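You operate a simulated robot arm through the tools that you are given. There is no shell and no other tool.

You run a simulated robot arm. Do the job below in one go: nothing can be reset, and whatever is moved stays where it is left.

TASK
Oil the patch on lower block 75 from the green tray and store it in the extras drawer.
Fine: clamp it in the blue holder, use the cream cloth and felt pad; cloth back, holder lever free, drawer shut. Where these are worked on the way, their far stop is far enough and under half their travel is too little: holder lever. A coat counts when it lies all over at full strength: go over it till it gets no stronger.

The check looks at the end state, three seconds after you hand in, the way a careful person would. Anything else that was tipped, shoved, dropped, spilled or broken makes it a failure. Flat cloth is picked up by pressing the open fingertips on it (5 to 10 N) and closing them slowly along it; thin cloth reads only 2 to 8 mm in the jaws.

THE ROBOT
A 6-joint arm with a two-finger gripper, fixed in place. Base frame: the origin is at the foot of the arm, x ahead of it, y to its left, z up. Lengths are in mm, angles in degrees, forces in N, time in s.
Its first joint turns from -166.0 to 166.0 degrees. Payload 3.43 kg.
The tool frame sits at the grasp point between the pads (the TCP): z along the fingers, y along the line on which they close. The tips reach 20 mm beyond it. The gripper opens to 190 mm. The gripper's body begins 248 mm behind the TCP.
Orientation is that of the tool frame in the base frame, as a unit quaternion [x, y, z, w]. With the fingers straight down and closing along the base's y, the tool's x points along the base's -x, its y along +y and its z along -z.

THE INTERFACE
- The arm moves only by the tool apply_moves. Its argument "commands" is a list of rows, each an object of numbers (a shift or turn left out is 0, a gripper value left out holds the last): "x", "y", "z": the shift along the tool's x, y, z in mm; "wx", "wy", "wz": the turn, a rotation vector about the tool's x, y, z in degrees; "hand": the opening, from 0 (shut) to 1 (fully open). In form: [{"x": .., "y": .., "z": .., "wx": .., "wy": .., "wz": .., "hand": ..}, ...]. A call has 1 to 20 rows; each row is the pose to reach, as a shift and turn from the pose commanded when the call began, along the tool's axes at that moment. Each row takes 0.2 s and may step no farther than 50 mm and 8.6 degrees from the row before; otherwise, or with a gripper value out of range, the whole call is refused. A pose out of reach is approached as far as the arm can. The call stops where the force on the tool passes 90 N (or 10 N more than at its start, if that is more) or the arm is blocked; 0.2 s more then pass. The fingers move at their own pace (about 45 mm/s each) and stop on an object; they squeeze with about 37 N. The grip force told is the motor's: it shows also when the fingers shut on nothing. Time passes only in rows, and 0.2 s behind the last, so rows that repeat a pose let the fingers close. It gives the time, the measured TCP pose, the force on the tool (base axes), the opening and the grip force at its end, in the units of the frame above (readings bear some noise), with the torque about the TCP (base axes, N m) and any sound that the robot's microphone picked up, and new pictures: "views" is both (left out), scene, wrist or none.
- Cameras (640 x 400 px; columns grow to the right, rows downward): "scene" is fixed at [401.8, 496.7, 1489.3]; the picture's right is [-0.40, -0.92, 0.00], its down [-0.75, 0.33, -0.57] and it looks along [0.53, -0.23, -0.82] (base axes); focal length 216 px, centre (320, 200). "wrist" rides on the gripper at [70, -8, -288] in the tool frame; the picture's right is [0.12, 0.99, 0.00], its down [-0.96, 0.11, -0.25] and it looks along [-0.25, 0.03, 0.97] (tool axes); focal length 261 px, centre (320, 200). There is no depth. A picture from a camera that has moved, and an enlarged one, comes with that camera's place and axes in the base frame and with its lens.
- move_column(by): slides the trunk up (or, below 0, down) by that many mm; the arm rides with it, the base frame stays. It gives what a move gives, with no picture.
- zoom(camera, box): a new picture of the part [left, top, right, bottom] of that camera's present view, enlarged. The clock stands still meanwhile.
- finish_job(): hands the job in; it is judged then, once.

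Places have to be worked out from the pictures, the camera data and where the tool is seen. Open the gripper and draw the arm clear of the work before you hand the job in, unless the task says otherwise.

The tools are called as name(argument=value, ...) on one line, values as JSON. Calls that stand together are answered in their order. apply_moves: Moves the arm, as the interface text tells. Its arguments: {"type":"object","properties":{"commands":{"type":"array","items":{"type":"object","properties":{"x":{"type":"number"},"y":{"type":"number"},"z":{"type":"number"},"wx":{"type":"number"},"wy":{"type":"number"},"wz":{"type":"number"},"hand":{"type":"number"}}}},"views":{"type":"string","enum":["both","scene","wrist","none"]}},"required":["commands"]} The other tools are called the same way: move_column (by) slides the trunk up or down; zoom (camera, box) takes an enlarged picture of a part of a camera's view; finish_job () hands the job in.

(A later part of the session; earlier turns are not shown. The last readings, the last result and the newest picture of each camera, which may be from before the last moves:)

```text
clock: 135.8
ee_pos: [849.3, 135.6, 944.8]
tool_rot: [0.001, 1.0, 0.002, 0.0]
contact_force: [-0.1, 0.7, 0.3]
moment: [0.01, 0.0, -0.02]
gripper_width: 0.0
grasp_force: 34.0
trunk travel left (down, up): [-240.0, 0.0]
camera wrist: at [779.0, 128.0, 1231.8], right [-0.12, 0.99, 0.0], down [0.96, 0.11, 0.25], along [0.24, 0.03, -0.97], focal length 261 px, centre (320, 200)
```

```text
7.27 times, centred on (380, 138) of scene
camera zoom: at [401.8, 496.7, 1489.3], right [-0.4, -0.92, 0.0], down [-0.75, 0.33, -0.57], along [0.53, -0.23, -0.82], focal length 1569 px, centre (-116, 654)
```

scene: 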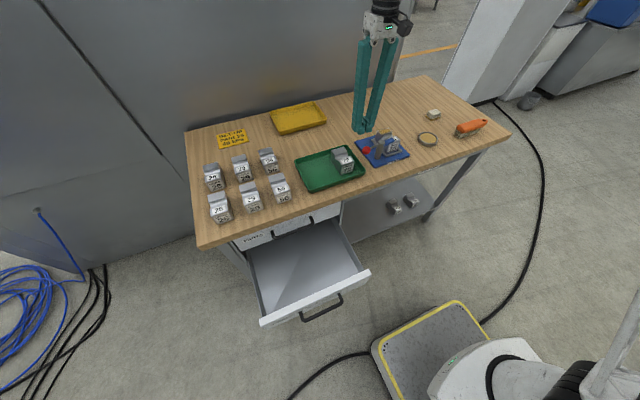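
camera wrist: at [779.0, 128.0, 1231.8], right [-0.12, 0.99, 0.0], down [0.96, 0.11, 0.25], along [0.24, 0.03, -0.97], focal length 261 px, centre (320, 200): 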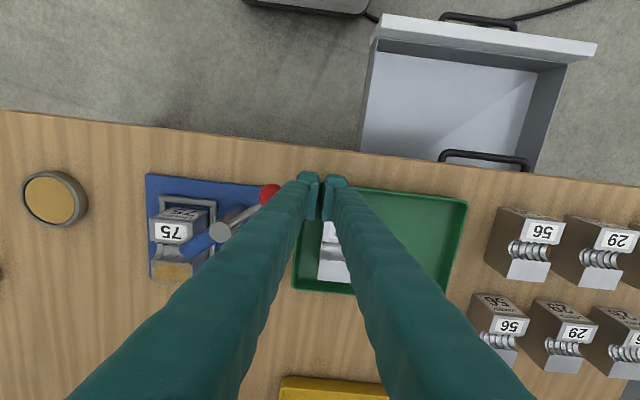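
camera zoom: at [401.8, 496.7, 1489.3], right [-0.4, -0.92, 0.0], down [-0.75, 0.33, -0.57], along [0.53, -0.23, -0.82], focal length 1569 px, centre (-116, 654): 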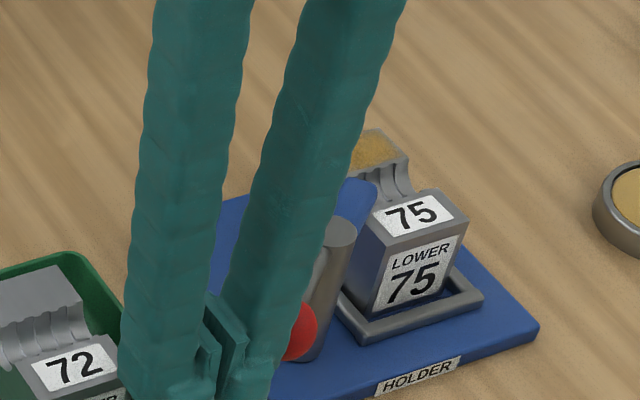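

apply_moves(commands=[{"x": 2, "y": -8, "hand": 0}, {"x": 4, "y": -16, "hand": 0}, {"x": 7, "y": -24, "hand": 0}, {"x": 10, "y": -32, "hand": 0}, {"x": 13, "y": -40, "hand": 0}], views="none")

zoom(camera="wrist", box=[160, 100, 400, 280])

```text
clock: 137.0
ee_pos: [838.5, 95.2, 944.5]
tool_rot: [0.0, 1.0, 0.001, 0.0]
contact_force: [0.5, 0.3, 0.2]
moment: [-0.02, -0.01, -0.01]
gripper_width: 0.0
grasp_force: 33.4
trunk travel left (down, up): [-240.0, 0.0]
```

```text
2.22 times, centred on (280, 190) of wrist
camera zoom: at [767.3, 87.4, 1231.1], right [-0.12, 0.99, 0.0], down [0.96, 0.11, 0.25], along [0.25, 0.03, -0.97], focal length 579 px, centre (409, 222)
```

zoom: 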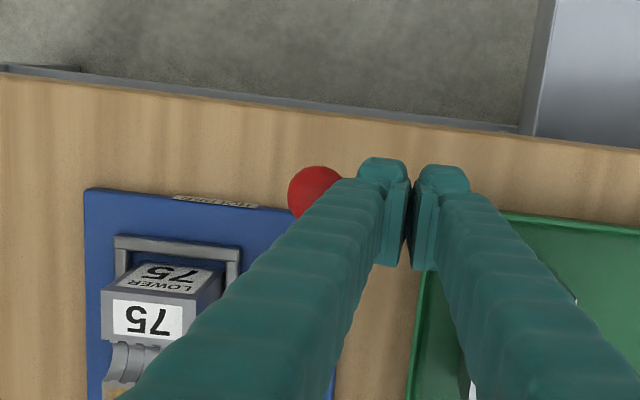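

apply_moves(commands=[{"x": 2, "y": -7, "hand": 0}, {"x": 4, "y": -14, "hand": 0}, {"x": 5, "y": -20, "hand": 0}], views="none")

zoom(camera="wrist", box=[160, 100, 400, 280])

zoom(camera="scene", box=[340, 110, 420, 165])

```text
clock: 137.8
ee_pos: [834.0, 76.9, 943.0]
tool_rot: [0.0, 1.0, 0.002, -0.001]
contact_force: [-0.3, 0.6, 0.6]
moment: [0.06, 0.0, -0.04]
gripper_width: 0.1
grasp_force: 33.6
trunk travel left (down, up): [-240.0, 0.0]
```

```text
2.22 times, centred on (280, 190) of wrist
camera zoom: at [762.1, 68.3, 1230.2], right [-0.12, 0.99, 0.0], down [0.96, 0.11, 0.25], along [0.24, 0.03, -0.97], focal length 579 px, centre (409, 222)
```

zoom: 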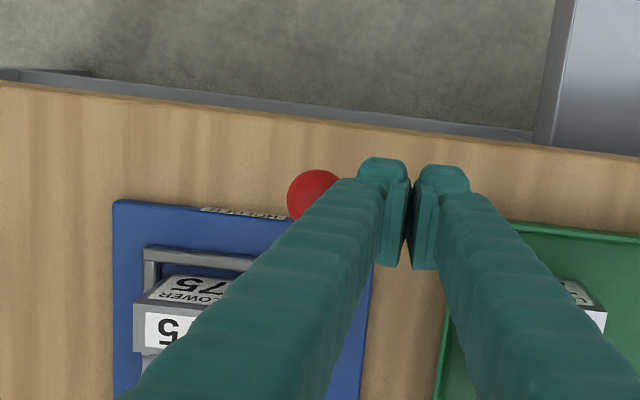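

```text
7.27 times, centred on (380, 138) of scene
camera zoom: at [401.8, 496.7, 1489.3], right [-0.4, -0.92, 0.0], down [-0.75, 0.33, -0.57], along [0.53, -0.23, -0.82], focal length 1569 px, centre (-116, 654)
```

zoom: 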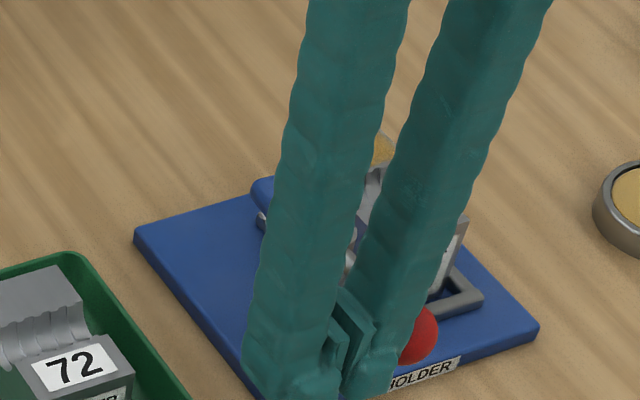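

apply_moves(commands=[{"x": 0.5, "y": -3, "hand": 0}, {"x": 0.5, "y": -6, "hand": 0}, {"x": 0.5, "y": -6, "hand": 0}], views="none")

apply_moves(commands=[{"y": -2, "hand": 0}, {"y": -4, "hand": 0}, {"y": -4, "hand": 0}], views="none")

```text
clock: 138.6
ee_pos: [832.2, 72.2, 944.8]
tool_rot: [-0.001, 1.0, 0.001, 0.0]
contact_force: [-2.0, 8.2, -4.5]
moment: [0.18, -0.02, -0.08]
gripper_width: 0.0
grasp_force: 34.7
trunk travel left (down, up): [-240.0, 0.0]
```

```text
clock: 139.4
ee_pos: [832.4, 69.9, 944.6]
tool_rot: [-0.001, 1.0, 0.002, 0.0]
contact_force: [-1.1, 41.0, 2.4]
moment: [0.08, -0.02, -0.12]
gripper_width: 0.1
grasp_force: 34.5
trunk travel left (down, up): [-240.0, 0.0]
```

The lever is back at its free stop (41 N reaction). Backing off and rising to look.

apply_moves(commands=[{"y": 10, "hand": 0}, {"y": 40, "hand": 0}, {"y": 50, "z": -40, "hand": 0}, {"y": 50, "z": -85, "hand": 0}], views="both")

zoom(camera="scene", box=[350, 115, 415, 165])

```text
clock: 140.4
ee_pos: [832.5, 117.2, 1028.3]
tool_rot: [-0.001, 1.0, 0.001, -0.001]
contact_force: [0.1, -0.3, 0.0]
moment: [0.0, 0.1, 0.0]
gripper_width: 0.0
grasp_force: 34.0
trunk travel left (down, up): [-240.0, 0.0]
camera wrist: at [761.7, 109.0, 1314.9], right [-0.12, 0.99, 0.0], down [0.96, 0.12, 0.25], along [0.24, 0.03, -0.97], focal length 261 px, centre (320, 200)
```

scene: 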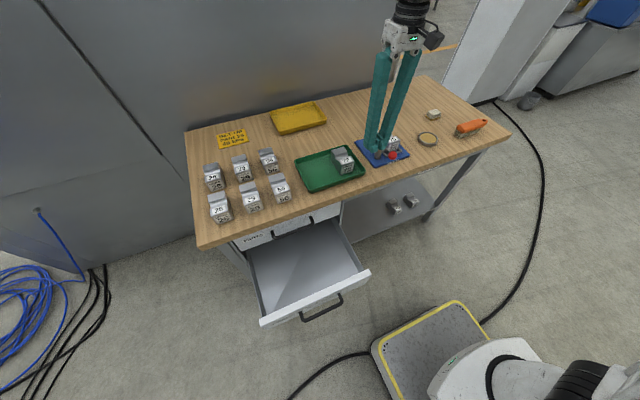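
wrist: 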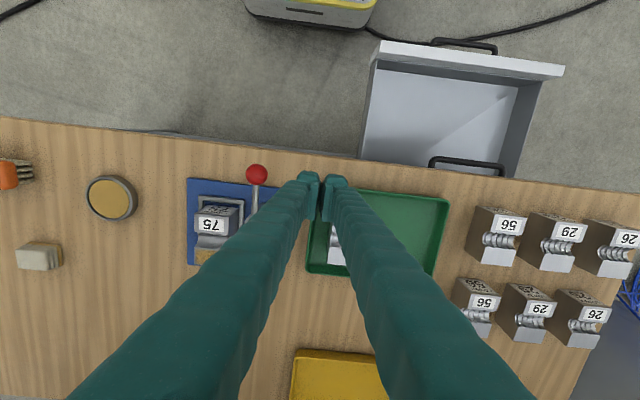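

```text
8.00 times, centred on (382, 140) of scene
camera zoom: at [401.8, 496.7, 1489.3], right [-0.4, -0.92, 0.0], down [-0.75, 0.33, -0.57], along [0.53, -0.23, -0.82], focal length 1726 px, centre (-180, 680)
```

zoom: 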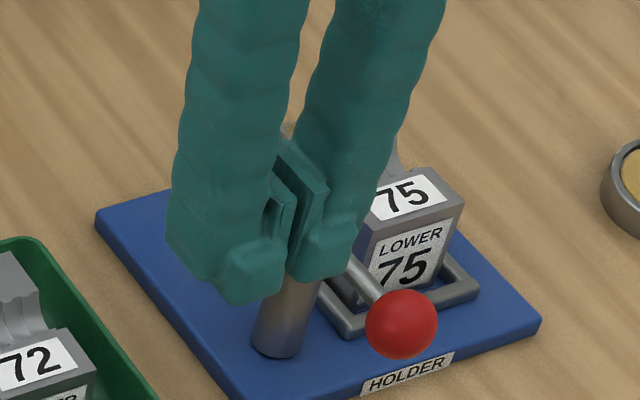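

Lever is free again. Moving above the block with jaws at ~74 mm to pick it up.

apply_moves(commands=[{"x": -24, "y": -33, "z": 0, "hand": 0.39}, {"x": -48, "y": -66, "z": 0, "hand": 0.39}, {"x": -72, "y": -99, "z": 0, "hand": 0.39}, {"x": -96, "y": -132, "z": 0, "hand": 0.39}, {"x": -120, "y": -165, "z": 0, "hand": 0.39}, {"x": -120, "y": -165, "z": 20, "hand": 0.39}, {"x": -120, "y": -165, "z": 40, "hand": 0.39}, {"x": -120, "y": -165, "z": 40, "hand": 0.39}], views="both")

zoom(camera="wrist", box=[240, 100, 400, 250])

zoom(camera="scene", box=[355, 105, 415, 165])

```text
clock: 142.2
ee_pos: [952.3, -50.1, 987.8]
tool_rot: [0.0, 1.0, 0.002, 0.0]
contact_force: [0.2, 0.0, 0.1]
moment: [0.02, 0.0, 0.01]
gripper_width: 74.1
grasp_force: 0.0
trunk travel left (down, up): [-240.0, 0.0]
camera wrist: at [882.1, -57.4, 1275.2], right [-0.12, 0.99, 0.0], down [0.96, 0.11, 0.25], along [0.24, 0.03, -0.97], focal length 261 px, centre (320, 200)
```

scene: 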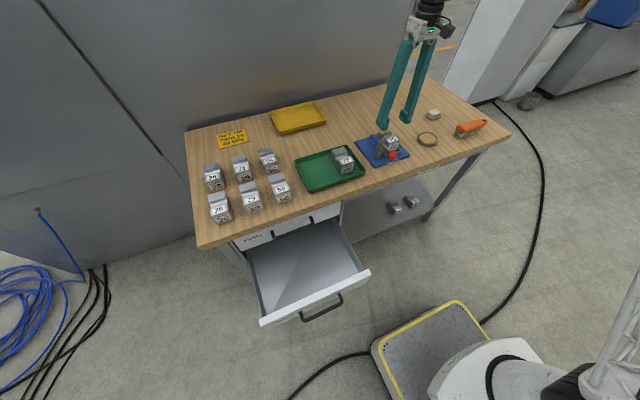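
wrist: 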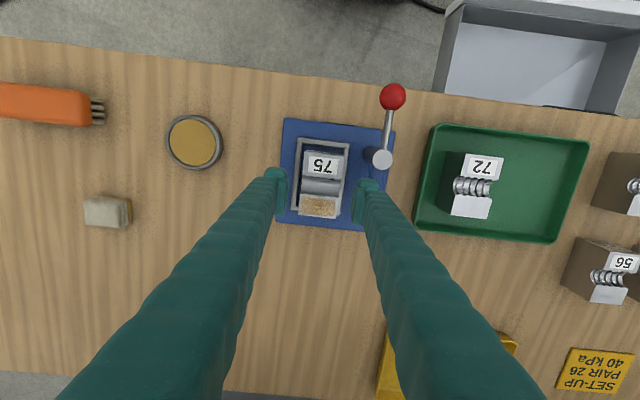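

```text
2.67 times, centred on (320, 175) of wrist
camera zoom: at [882.1, -57.4, 1275.2], right [-0.12, 0.99, 0.0], down [0.96, 0.11, 0.25], along [0.24, 0.03, -0.97], focal length 695 px, centre (320, 267)
```

zoom: 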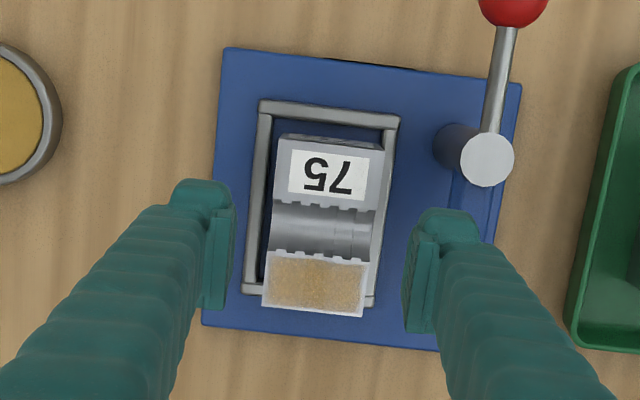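

```text
6.67 times, centred on (385, 135) of scene
camera zoom: at [401.8, 496.7, 1489.3], right [-0.4, -0.92, 0.0], down [-0.75, 0.33, -0.57], along [0.53, -0.23, -0.82], focal length 1438 px, centre (-113, 633)
```

zoom: 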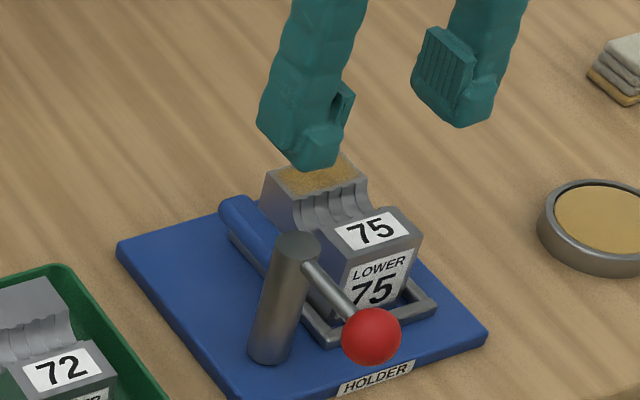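

Block centre is about (952, −47). Aligning in y (+3 mm), narrowing to ~70 mm and descending partway.

apply_moves(commands=[{"x": 0, "y": 3, "z": 15, "hand": 0.37}, {"x": 0, "y": 3, "z": 35, "hand": 0.37}, {"x": 0, "y": 3, "z": 50, "hand": 0.37}, {"x": 0, "y": 3, "z": 50, "hand": 0.37}], views="wrist")

zoom(camera="wrist", box=[240, 110, 400, 260])

zoom(camera="scene", box=[355, 110, 415, 165])

```text
clock: 143.2
ee_pos: [951.9, -45.9, 940.9]
tool_rot: [0.0, 1.0, 0.001, -0.001]
contact_force: [0.8, -0.6, 2.9]
moment: [0.21, -0.04, -0.03]
gripper_width: 69.9
grasp_force: 0.1
trunk travel left (down, up): [-240.0, 0.0]
camera wrist: at [881.9, -53.5, 1226.7], right [-0.12, 0.99, 0.0], down [0.96, 0.11, 0.25], along [0.25, 0.03, -0.97], focal length 261 px, centre (320, 200)
```

wrist: 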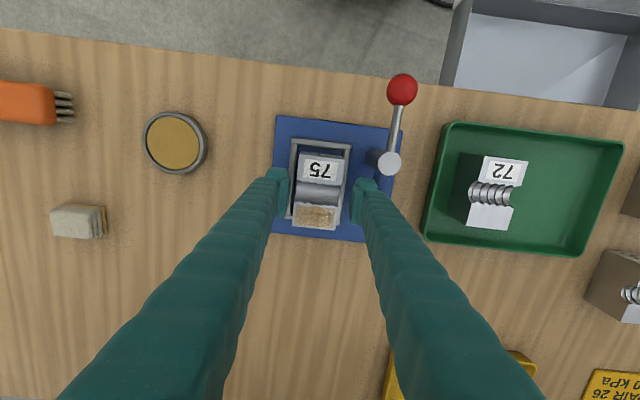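

```text
2.67 times, centred on (320, 185) of wrist
camera zoom: at [881.9, -53.5, 1226.7], right [-0.12, 0.99, 0.0], down [0.96, 0.11, 0.25], along [0.25, 0.03, -0.97], focal length 695 px, centre (320, 240)
```

zoom: 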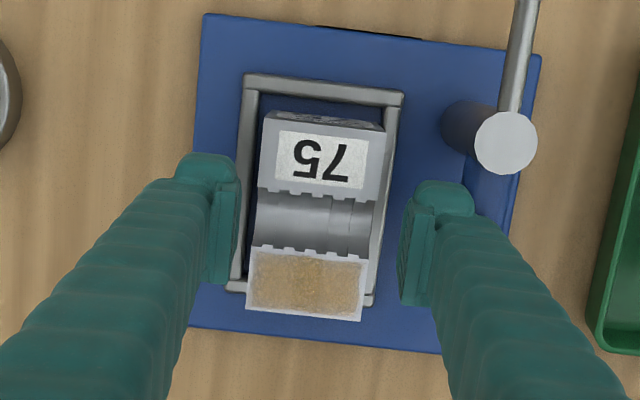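

```text
7.27 times, centred on (385, 138) of scene
camera zoom: at [401.8, 496.7, 1489.3], right [-0.4, -0.92, 0.0], down [-0.75, 0.33, -0.57], along [0.53, -0.23, -0.82], focal length 1569 px, centre (-153, 654)
```

zoom: 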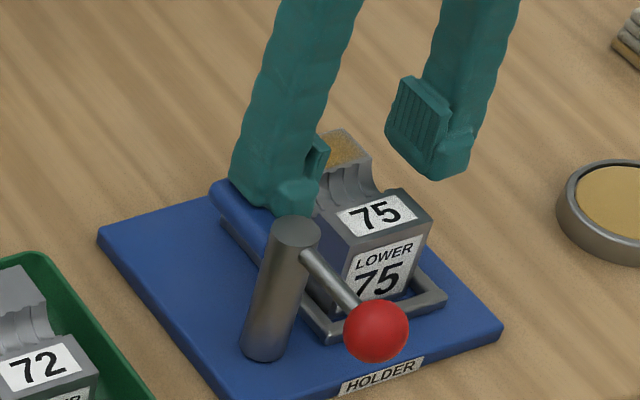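

There's a slight contact (2.9 N), most likely the +y finger brushing the blue arm. I'll rise a little, shift 3.5 mm to −y and narrow the opening.

apply_moves(commands=[{"y": 0, "z": -12, "hand": 0.37}, {"y": -3.5, "z": -12, "hand": 0.345}, {"y": -3.5, "z": -12, "hand": 0.345}, {"y": -3.5, "z": 0, "hand": 0.345}, {"y": -3.5, "z": 0, "hand": 0.345}], views="wrist")

zoom(camera="wrist", box=[240, 110, 400, 260])

zoom(camera="scene", box=[365, 115, 405, 150])

```text
clock: 144.4
ee_pos: [951.8, -48.2, 940.3]
tool_rot: [0.0, 1.0, 0.001, 0.0]
contact_force: [2.1, -0.9, 8.4]
moment: [0.53, 0.12, -0.11]
gripper_width: 66.0
grasp_force: 0.8
trunk travel left (down, up): [-240.0, 0.0]
camera wrist: at [881.9, -56.9, 1226.4], right [-0.12, 0.99, 0.0], down [0.96, 0.11, 0.25], along [0.25, 0.03, -0.97], focal length 261 px, centre (320, 200)
```

wrist: 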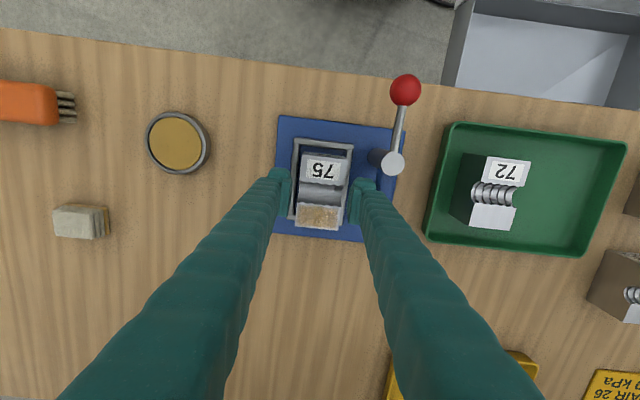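

```text
2.67 times, centred on (320, 185) of wrist
camera zoom: at [881.9, -56.9, 1226.4], right [-0.12, 0.99, 0.0], down [0.96, 0.11, 0.25], along [0.25, 0.03, -0.97], focal length 695 px, centre (320, 240)
```

zoom: 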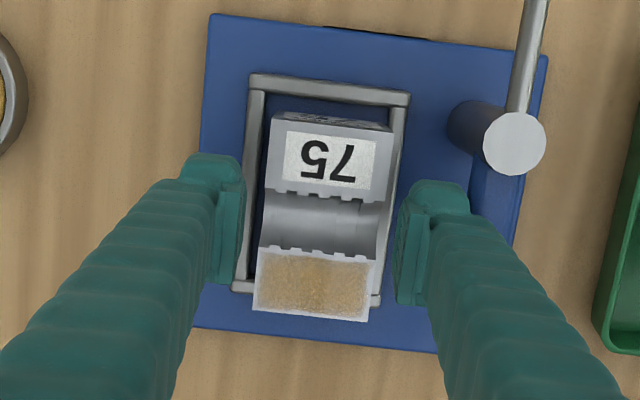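

```text
11.43 times, centred on (385, 132) of scene
camera zoom: at [401.8, 496.7, 1489.3], right [-0.4, -0.92, 0.0], down [-0.75, 0.33, -0.57], along [0.53, -0.23, -0.82], focal length 2466 px, centre (-423, 971)
```

zoom: 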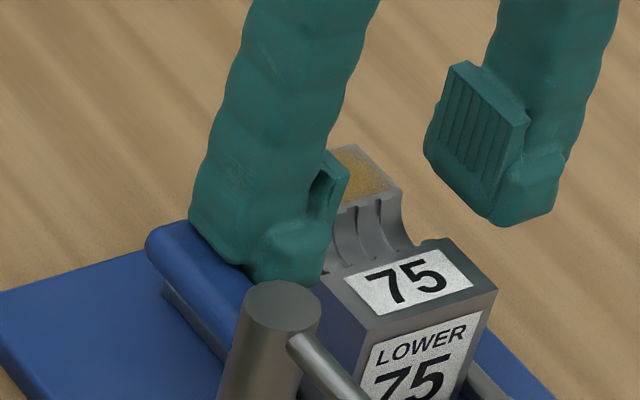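

Still touching something near z≈920. I'll rise clear and compare the holder's arm position with the earlier picture.

apply_moves(commands=[{"z": -20, "hand": 0.345}, {"z": -60, "hand": 0.345}, {"z": -80, "hand": 0.345}], views="wrist")

zoom(camera="scene", box=[360, 125, 415, 165])

zoom(camera="wrist", box=[260, 100, 420, 250])

```text
clock: 145.2
ee_pos: [952.4, -49.1, 1017.9]
tool_rot: [0.0, 1.0, 0.001, -0.001]
contact_force: [0.7, 0.6, -0.4]
moment: [0.0, 0.03, -0.02]
gripper_width: 65.5
grasp_force: 0.0
trunk travel left (down, up): [-240.0, 0.0]
camera wrist: at [882.7, -56.6, 1305.5], right [-0.12, 0.99, 0.0], down [0.96, 0.11, 0.25], along [0.24, 0.03, -0.97], focal length 261 px, centre (320, 200)
```

wrist: 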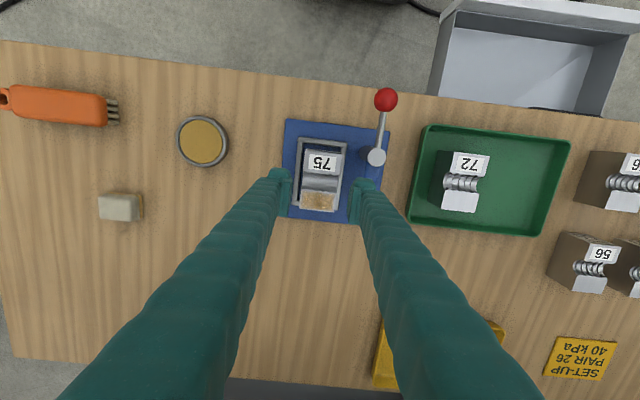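

```text
10.00 times, centred on (388, 145) of scene
camera zoom: at [401.8, 496.7, 1489.3], right [-0.4, -0.92, 0.0], down [-0.75, 0.33, -0.57], along [0.53, -0.23, -0.82], focal length 2157 px, centre (-355, 750)
```

zoom: 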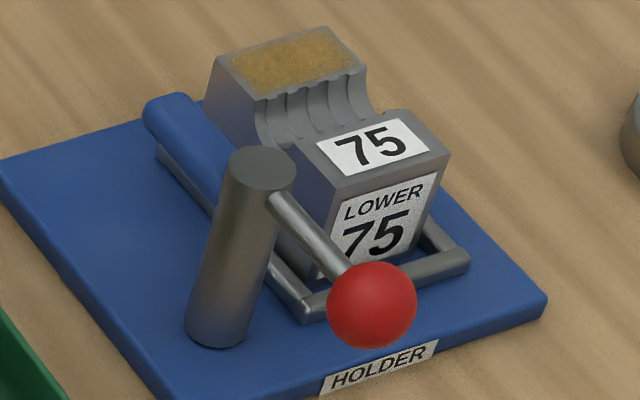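

```text
2.67 times, centred on (340, 175) of wrist
camera zoom: at [882.7, -56.6, 1305.5], right [-0.12, 0.99, 0.0], down [0.96, 0.11, 0.25], along [0.24, 0.03, -0.97], focal length 695 px, centre (267, 267)
```

zoom: 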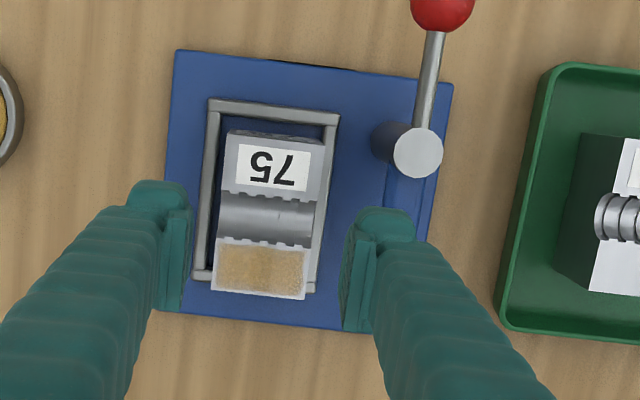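

The lever and arm are back exactly at their starting place, but the moment reading shows the +y finger (thicker than the gap) meets the blue arm. I'll instead grip the block end-to-end along x: turn the tool 90° and open to ~105 mm.

apply_moves(commands=[{"wz": 8.2, "hand": 0.4}, {"wz": 16.4, "hand": 0.5}, {"wz": 24.6, "hand": 0.56}, {"wz": 32.8, "hand": 0.56}, {"wz": 41, "hand": 0.56}, {"wz": 49.2, "hand": 0.56}, {"wz": 57.4, "hand": 0.56}, {"wz": 65.6, "hand": 0.56}, {"wz": 73.8, "hand": 0.56}, {"wz": 82, "hand": 0.56}, {"wz": 90, "hand": 0.56}, {"wz": 90, "hand": 0.56}], views="both")

zoom(camera="wrist", box=[230, 90, 410, 260])

zoom(camera="scene", box=[350, 95, 430, 165])

```text
clock: 147.8
ee_pos: [951.8, -49.3, 1018.8]
tool_rot: [0.708, 0.706, 0.001, -0.002]
contact_force: [0.8, 0.4, 0.9]
moment: [-0.01, -0.05, 0.02]
gripper_width: 106.5
grasp_force: 0.1
trunk travel left (down, up): [-240.0, 0.0]
camera wrist: at [943.5, 21.9, 1305.7], right [0.99, 0.12, 0.0], down [0.11, -0.96, 0.24], along [0.03, -0.24, -0.97], focal length 261 px, centre (320, 200)
```

scene: 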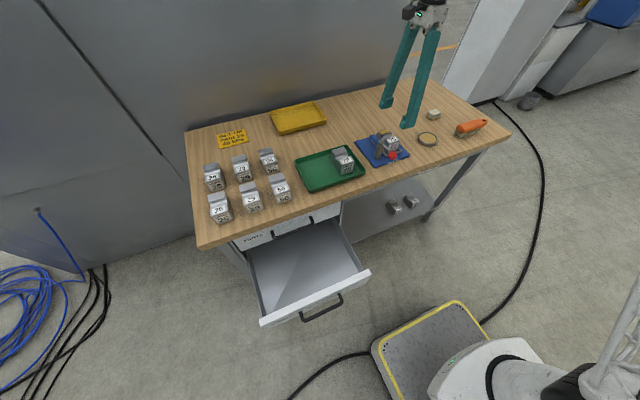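
wrist: 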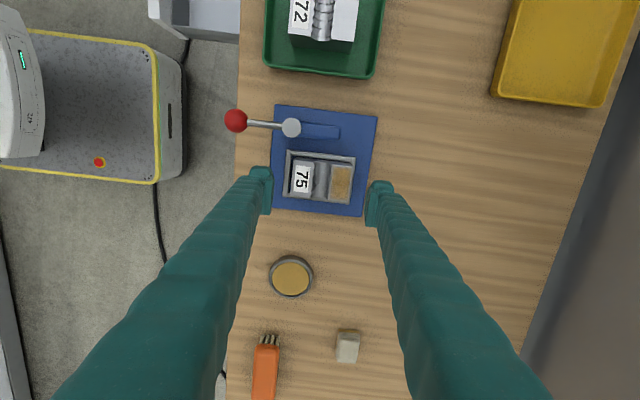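

```text
2.35 times, centred on (320, 175) of wrist
camera zoom: at [943.5, 21.9, 1305.7], right [0.99, 0.12, 0.0], down [0.11, -0.96, 0.24], along [0.03, -0.24, -0.97], focal length 613 px, centre (320, 259)
```

zoom: 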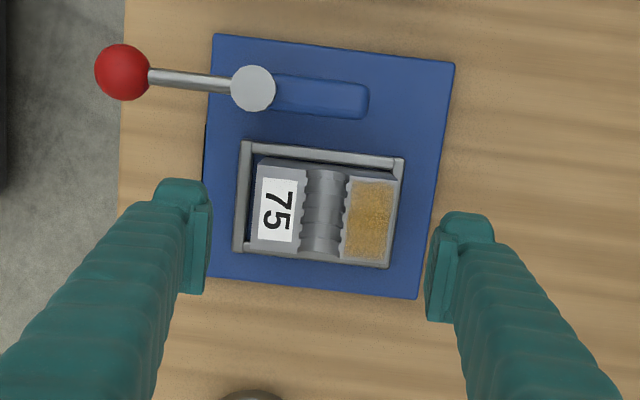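

```text
5.71 times, centred on (390, 130) of scene
camera zoom: at [401.8, 496.7, 1489.3], right [-0.4, -0.92, 0.0], down [-0.75, 0.33, -0.57], along [0.53, -0.23, -0.82], focal length 1233 px, centre (-80, 600)
```

zoom: 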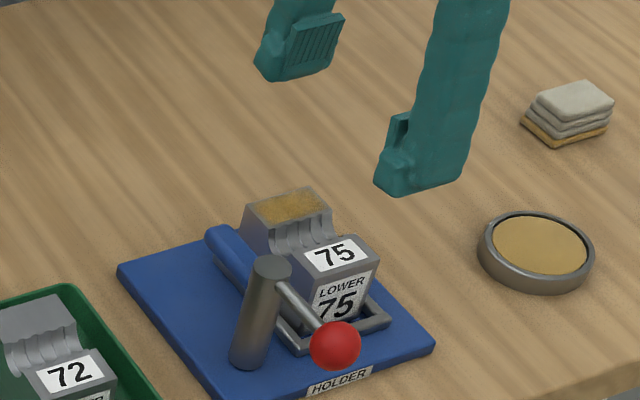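

zoom(camera="wrist", box=[275, 140, 365, 212])

```text
5.56 times, centred on (320, 176) of wrist
camera zoom: at [943.5, 21.9, 1305.7], right [0.99, 0.12, 0.0], down [0.11, -0.96, 0.24], along [0.03, -0.24, -0.97], focal length 1448 px, centre (320, 333)
```

zoom: 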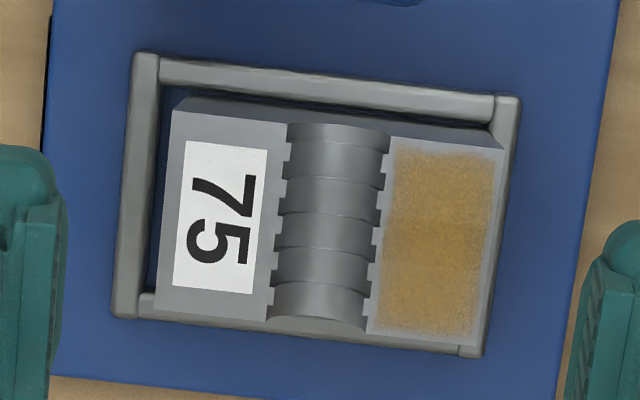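

Block centre from this view: (954, −48). Descending with the fingers off either end of the block.

apply_moves(commands=[{"x": 1.4, "y": 2.6, "z": 30, "hand": 0.56}, {"x": 1.4, "y": 2.6, "z": 60, "hand": 0.56}, {"x": 1.4, "y": 2.6, "z": 82, "hand": 0.56}, {"x": 1.4, "y": 2.6, "z": 82, "hand": 0.56}], views="wrist")

zoom(camera="wrist", box=[230, 100, 410, 250])

zoom(camera="scene", box=[355, 110, 415, 165])

```text
clock: 148.8
ee_pos: [954.1, -47.4, 937.4]
tool_rot: [0.708, 0.707, 0.001, -0.002]
contact_force: [0.3, 0.6, 0.8]
moment: [0.03, 0.03, 0.01]
gripper_width: 106.5
grasp_force: 0.0
trunk travel left (down, up): [-240.0, 0.0]
camera wrist: at [946.0, 24.5, 1223.9], right [0.99, 0.12, 0.0], down [0.12, -0.96, 0.24], along [0.03, -0.24, -0.97], focal length 261 px, centre (320, 200)
```

wrist: 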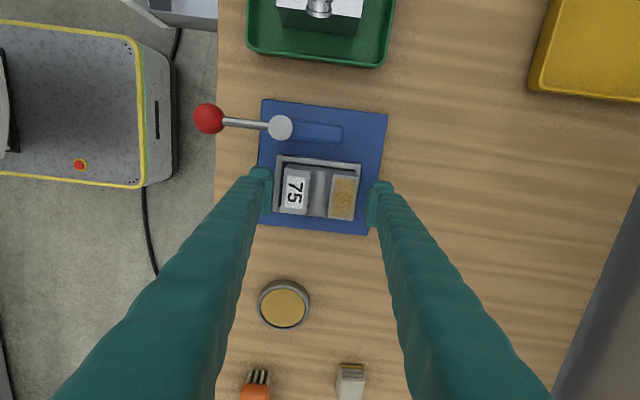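

```text
2.67 times, centred on (320, 175) of wrist
camera zoom: at [946.0, 24.5, 1223.9], right [0.99, 0.12, 0.0], down [0.12, -0.96, 0.24], along [0.03, -0.24, -0.97], focal length 695 px, centre (320, 267)
```

zoom: 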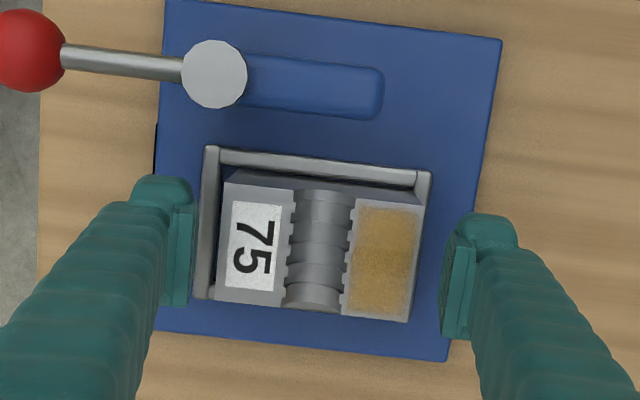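

```text
7.27 times, centred on (385, 138) of scene
camera zoom: at [401.8, 496.7, 1489.3], right [-0.4, -0.92, 0.0], down [-0.75, 0.33, -0.57], along [0.53, -0.23, -0.82], focal length 1569 px, centre (-153, 654)
```

zoom: 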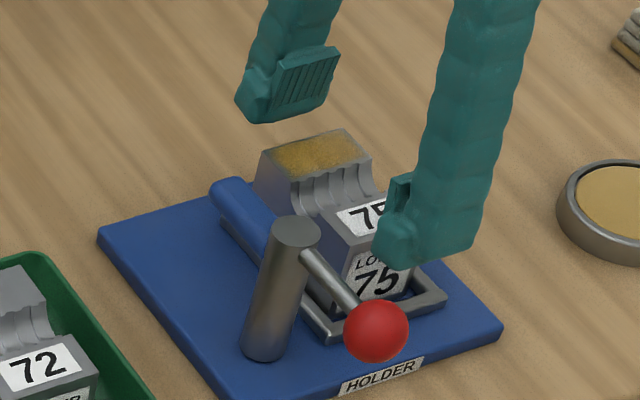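

Clear on both ends. Descending to TCP z≈905.

apply_moves(commands=[{"z": 12, "hand": 0.56}, {"z": 24, "hand": 0.56}, {"z": 31, "hand": 0.56}, {"z": 31, "hand": 0.56}], views="none")

zoom(camera="wrist", box=[230, 100, 410, 250])

zoom(camera="scene", box=[355, 110, 415, 165])

```text
clock: 149.8
ee_pos: [954.1, -47.4, 904.7]
tool_rot: [0.707, 0.707, 0.0, -0.002]
contact_force: [-0.4, -0.3, 0.3]
moment: [-0.01, 0.0, 0.01]
gripper_width: 106.5
grasp_force: 0.0
trunk travel left (down, up): [-240.0, 0.0]
```

```text
2.67 times, centred on (320, 175) of wrist
camera zoom: at [945.4, 24.0, 1191.1], right [0.99, 0.12, 0.0], down [0.12, -0.96, 0.24], along [0.03, -0.24, -0.97], focal length 695 px, centre (320, 267)
```

zoom: 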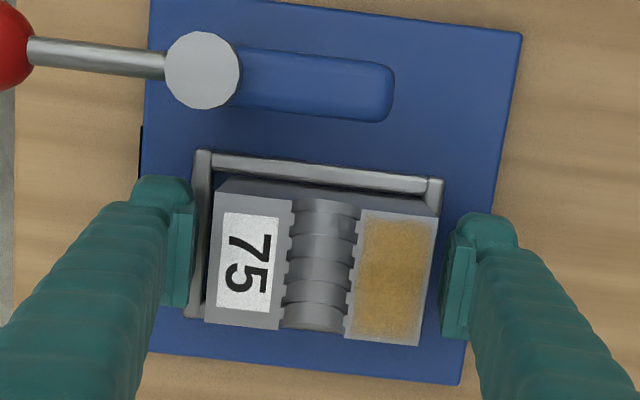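

```text
7.27 times, centred on (385, 138) of scene
camera zoom: at [401.8, 496.7, 1489.3], right [-0.4, -0.92, 0.0], down [-0.75, 0.33, -0.57], along [0.53, -0.23, -0.82], focal length 1569 px, centre (-153, 654)
```

zoom: 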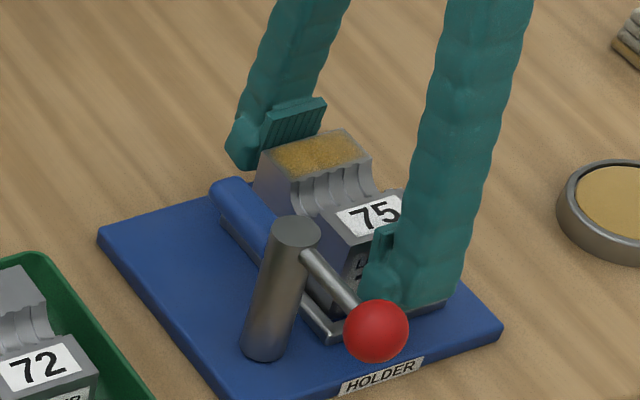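

No contact. Closing on the block's ends.

apply_moves(commands=[{"hand": 0.52}, {"hand": 0.49}, {"hand": 0.47}, {"hand": 0.45}, {"hand": 0.42}, {"hand": 0.4}, {"hand": 0.38}], views="none")

zoom(camera="wrist", box=[230, 100, 410, 250])

```text
clock: 151.4
ee_pos: [954.1, -48.1, 905.1]
tool_rot: [0.708, 0.707, 0.0, -0.002]
contact_force: [-3.0, 0.6, 0.4]
moment: [0.01, -0.04, -0.05]
gripper_width: 89.9
grasp_force: 37.2
trunk travel left (down, up): [-240.0, 0.0]
```

```text
2.67 times, centred on (320, 175) of wrist
camera zoom: at [945.2, 24.0, 1191.4], right [0.99, 0.12, 0.0], down [0.12, -0.96, 0.24], along [0.03, -0.24, -0.97], focal length 695 px, centre (320, 267)
```

zoom: 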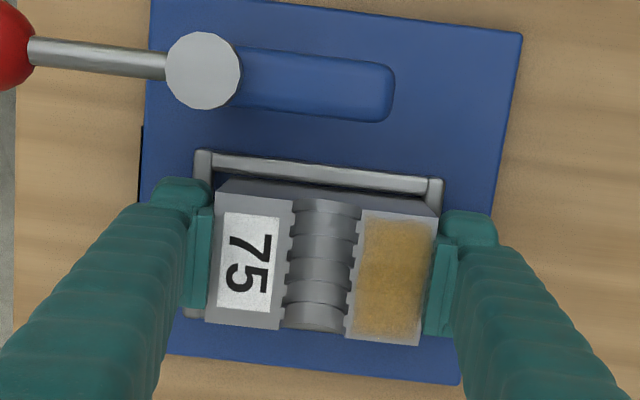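

Gripped at 89.9 mm. Lifting straight up.

apply_moves(commands=[{"z": -4, "hand": 0.38}, {"z": -10, "hand": 0.38}, {"z": -25, "hand": 0.38}, {"z": -60, "hand": 0.38}, {"z": -105, "hand": 0.38}, {"z": -115, "hand": 0.38}], views="both")

zoom(camera="scene", box=[340, 80, 430, 165])

```text
clock: 152.8
ee_pos: [955.6, -44.9, 1021.3]
tool_rot: [0.707, 0.707, 0.001, -0.002]
contact_force: [-0.9, -0.2, -6.3]
moment: [0.01, 0.0, 0.0]
gripper_width: 90.3
grasp_force: 37.1
trunk travel left (down, up): [-240.0, 0.0]
camera wrist: at [947.4, 25.5, 1308.0], right [0.99, 0.12, 0.0], down [0.12, -0.96, 0.24], along [0.03, -0.24, -0.97], focal length 261 px, centre (320, 200)
```

scene: 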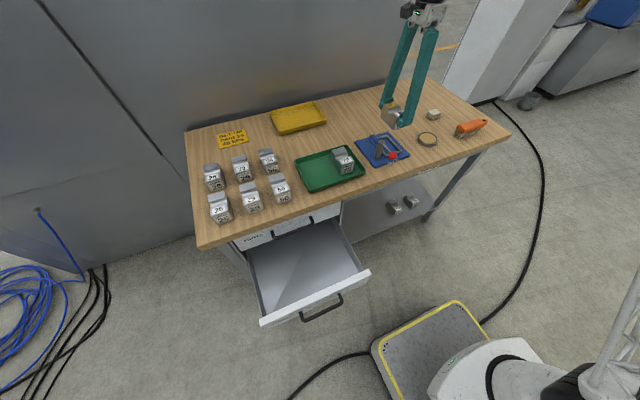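
wrist: 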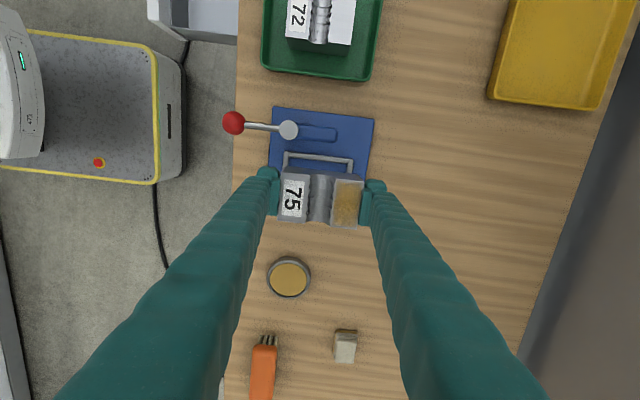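

```text
4.71 times, centred on (385, 122) of scene
camera zoom: at [401.8, 496.7, 1489.3], right [-0.4, -0.92, 0.0], down [-0.75, 0.33, -0.57], along [0.53, -0.23, -0.82], focal length 1015 px, centre (14, 565)
```

zoom: 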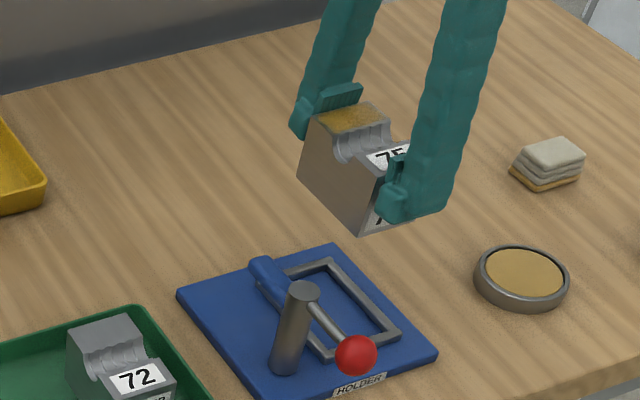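

Block lifted, holder and lever undisturbed. Carrying it at height toward the open extras drawer while turning the tool back to yaw 0.

apply_moves(commands=[{"x": 38, "y": -19, "wz": -7.5, "hand": 0.38}, {"x": 77, "y": -39, "wz": -15, "hand": 0.38}, {"x": 116, "y": -58, "wz": -22.5, "hand": 0.38}, {"x": 155, "y": -78, "wz": -30, "hand": 0.38}, {"x": 194, "y": -97, "wz": -37.5, "hand": 0.38}, {"x": 233, "y": -117, "wz": -45, "hand": 0.38}, {"x": 272, "y": -137, "wz": -52.5, "hand": 0.38}, {"x": 311, "y": -156, "wz": -60, "hand": 0.38}, {"x": 350, "y": -176, "wz": -67.5, "hand": 0.38}, {"x": 389, "y": -196, "wz": -75, "hand": 0.38}, {"x": 427, "y": -215, "wz": -82.5, "hand": 0.38}, {"x": 466, "y": -235, "wz": -90, "hand": 0.38}, {"x": 466, "y": -235, "wz": -90, "hand": 0.38}], views="both")

```text
clock: 155.6
ee_pos: [716.8, 418.6, 1023.0]
tool_rot: [0.0, 1.0, 0.0, -0.001]
contact_force: [-1.0, 0.5, -6.8]
moment: [0.0, 0.01, 0.0]
gripper_width: 90.1
grasp_force: 36.9
trunk travel left (down, up): [-240.0, 0.0]
camera wrist: at [646.4, 410.9, 1308.6], right [-0.12, 0.99, 0.0], down [0.96, 0.12, 0.25], along [0.24, 0.03, -0.97], focal length 261 px, centre (320, 200)
```

scene: 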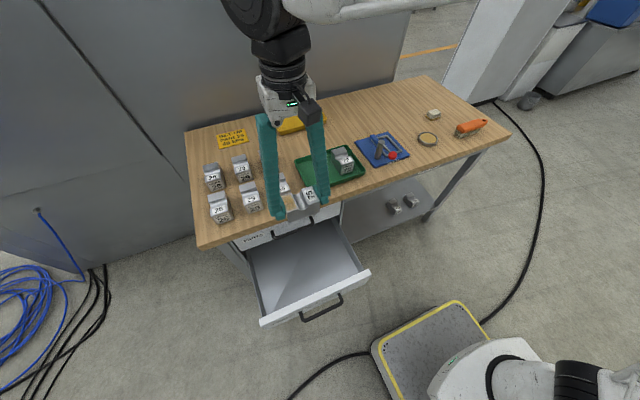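
wrist: 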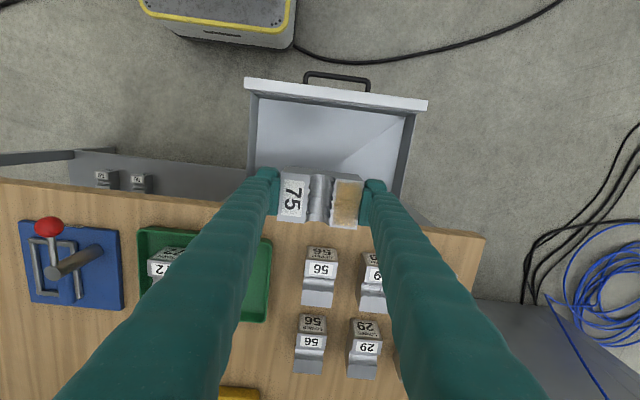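

zoom(camera="wrist", box=[230, 60, 440, 240])

zoom(camera="scene", box=[225, 170, 385, 330])

```text
2.22 times, centred on (335, 150) of wrist
camera zoom: at [646.4, 410.9, 1308.6], right [-0.12, 0.99, 0.0], down [0.96, 0.12, 0.25], along [0.24, 0.03, -0.97], focal length 579 px, centre (287, 311)
```

zoom: 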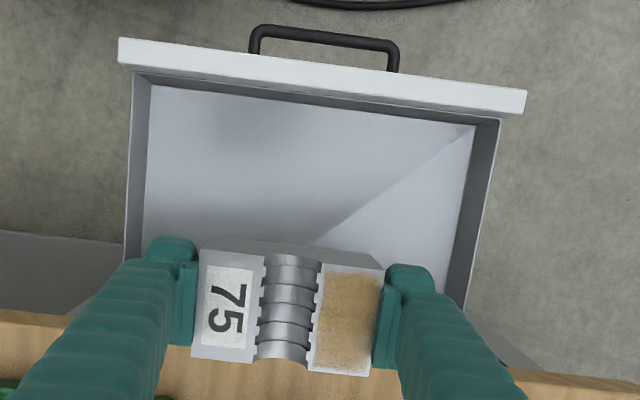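

```text
2.50 times, centred on (305, 250) of scene
camera zoom: at [401.8, 496.7, 1489.3], right [-0.4, -0.92, 0.0], down [-0.75, 0.33, -0.57], along [0.53, -0.23, -0.82], focal length 539 px, centre (358, 75)
```

zoom: 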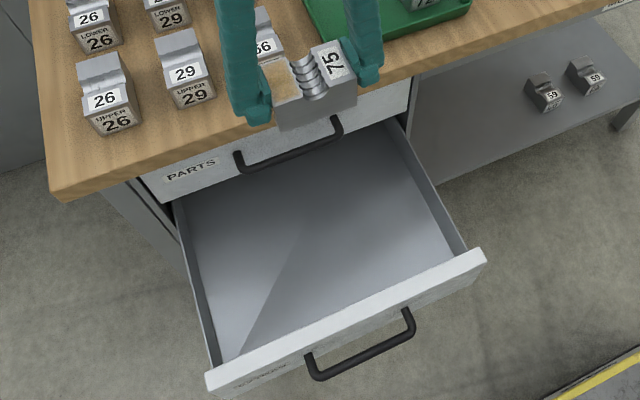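

Triangulated drawer: front panel outer face x≈546, top z≈668; interior floor z≈550, x from ≈578, y ≈231–635. I'll position at (675, 430) and descend to z≈725 first.

apply_moves(commands=[{"x": 21, "y": 6, "z": 0, "hand": 0.38}, {"x": 42, "y": 11, "z": 10, "hand": 0.38}, {"x": 42, "y": 11, "z": 58, "hand": 0.38}, {"x": 42, "y": 11, "z": 106, "hand": 0.38}, {"x": 42, "y": 11, "z": 154, "hand": 0.38}, {"x": 42, "y": 11, "z": 202, "hand": 0.38}, {"x": 42, "y": 11, "z": 250, "hand": 0.38}, {"x": 42, "y": 11, "z": 298, "hand": 0.38}, {"x": 42, "y": 11, "z": 298, "hand": 0.38}], views="both")

zoom(camera="scene", box=[225, 150, 385, 330])

```text
clock: 157.6
ee_pos: [678.2, 428.4, 723.5]
tool_rot: [-0.001, 1.0, 0.001, -0.001]
contact_force: [0.4, 0.6, -6.4]
moment: [0.0, 0.02, -0.04]
gripper_width: 90.1
grasp_force: 37.1
trunk travel left (down, up): [-240.0, 0.0]
camera wrist: at [607.3, 420.8, 1010.0], right [-0.12, 0.99, 0.0], down [0.96, 0.12, 0.25], along [0.24, 0.03, -0.97], focal length 261 px, centre (320, 200)
```

scene: 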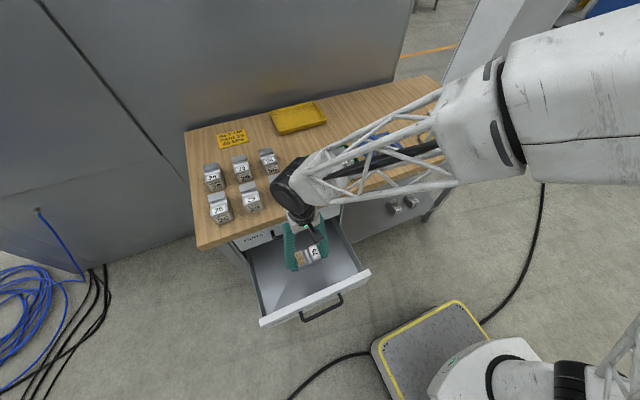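
wrist: 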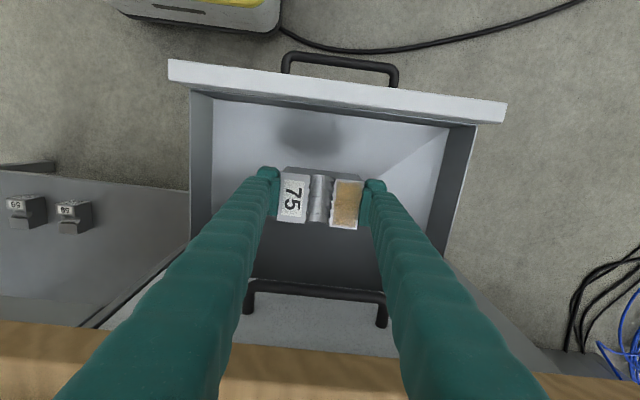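

```text
2.22 times, centred on (305, 240) of scene
camera zoom: at [401.8, 496.7, 1489.3], right [-0.4, -0.92, 0.0], down [-0.75, 0.33, -0.57], along [0.53, -0.23, -0.82], focal length 479 px, centre (353, 111)
```

zoom: 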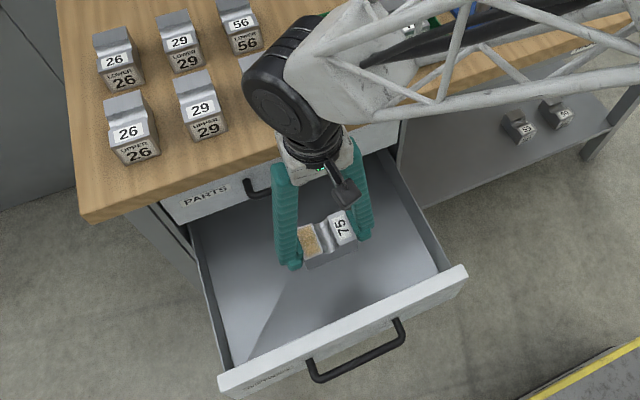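

Clear all round. Lowering into the drawer to z≈600.

apply_moves(commands=[{"x": 3, "z": 35, "hand": 0.38}, {"x": 3, "z": 70, "hand": 0.38}, {"x": 3, "z": 100, "hand": 0.38}, {"x": 3, "z": 120, "hand": 0.38}, {"x": 3, "z": 120, "hand": 0.38}], views="both")

zoom(camera="scene", box=[225, 150, 385, 330])

zoom(camera="wrist", box=[170, 40, 520, 320])

```text
clock: 158.8
ee_pos: [673.9, 430.5, 604.2]
tool_rot: [0.0, 1.0, 0.002, -0.001]
contact_force: [0.4, 0.3, -8.1]
moment: [0.0, 0.0, 0.02]
gripper_width: 89.9
grasp_force: 37.2
trunk travel left (down, up): [-240.0, 0.0]
camera wrist: at [603.5, 423.9, 890.7], right [-0.12, 0.99, 0.0], down [0.96, 0.11, 0.25], along [0.24, 0.03, -0.97], focal length 261 px, centre (320, 200)
```

scene: 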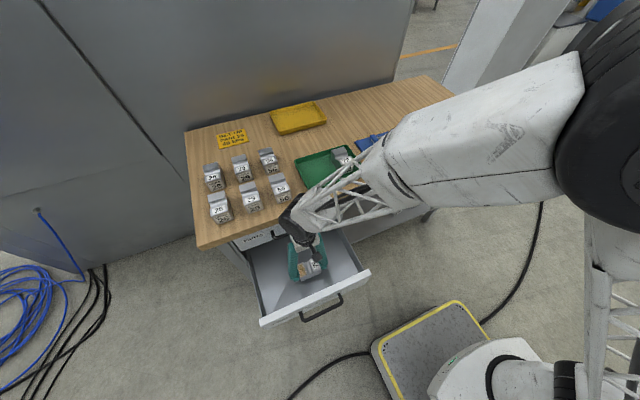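
wrist: 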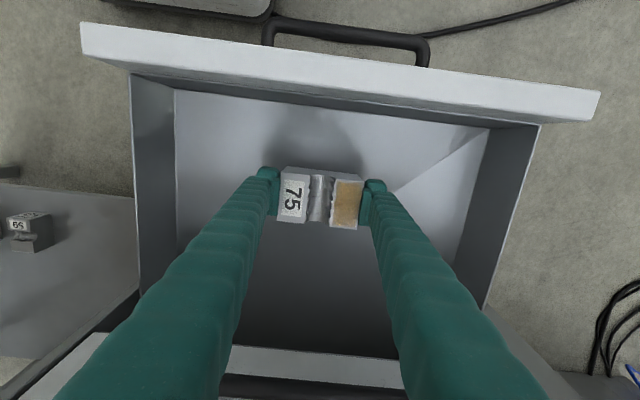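

```text
2.22 times, centred on (305, 240) of scene
camera zoom: at [401.8, 496.7, 1489.3], right [-0.4, -0.92, 0.0], down [-0.75, 0.33, -0.57], along [0.53, -0.23, -0.82], focal length 479 px, centre (353, 111)
```

zoom: 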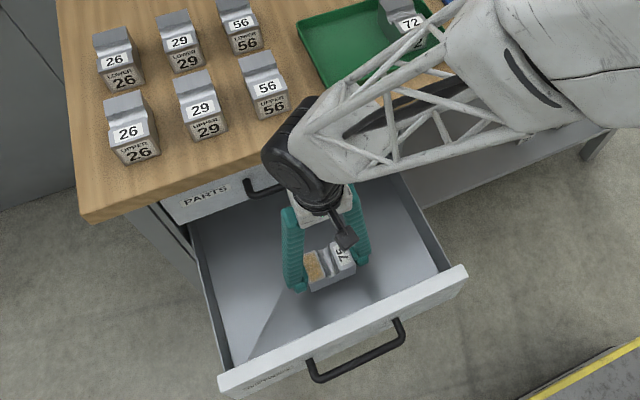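

```text
1.43 times, centred on (345, 180) of wrist
camera zoom: at [603.5, 423.9, 890.7], right [-0.12, 0.99, 0.0], down [0.96, 0.11, 0.25], along [0.24, 0.03, -0.97], focal length 372 px, centre (284, 229)
```

zoom: 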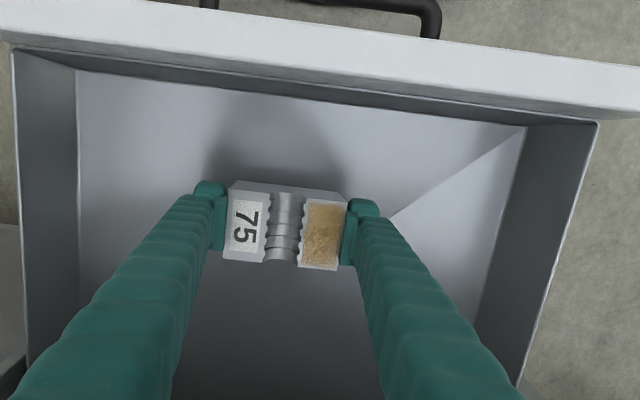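

Still clear. Lowering the last bit in small steps until the block touches the drawer floor.

apply_moves(commands=[{"z": 5, "hand": 0.38}, {"z": 9, "hand": 0.38}, {"z": 9, "hand": 0.38}], views="none")

apply_moves(commands=[{"z": 2, "hand": 0.38}, {"z": 4, "hand": 0.38}, {"z": 4, "hand": 0.38}], views="none")

apply_moves(commands=[{"z": 2, "hand": 0.38}, {"z": 2, "hand": 0.38}], views="none")

```text
clock: 159.6
ee_pos: [674.7, 432.3, 594.1]
tool_rot: [0.0, 1.0, 0.001, -0.001]
contact_force: [-0.6, 0.5, -6.5]
moment: [-0.02, 0.01, 0.0]
gripper_width: 90.1
grasp_force: 36.5
trunk travel left (down, up): [-240.0, 0.0]
```

```text
clock: 160.4
ee_pos: [674.1, 431.2, 591.1]
tool_rot: [0.0, 1.0, 0.001, -0.001]
contact_force: [0.1, 0.0, -6.7]
moment: [-0.01, -0.02, 0.01]
gripper_width: 90.0
grasp_force: 36.9
trunk travel left (down, up): [-240.0, 0.0]
```

```text
clock: 161.0
ee_pos: [674.4, 431.0, 589.2]
tool_rot: [0.0, 1.0, 0.002, -0.001]
contact_force: [0.6, 0.4, -7.2]
moment: [-0.03, -0.01, 0.02]
gripper_width: 90.0
grasp_force: 37.3
trunk travel left (down, up): [-240.0, 0.0]
```

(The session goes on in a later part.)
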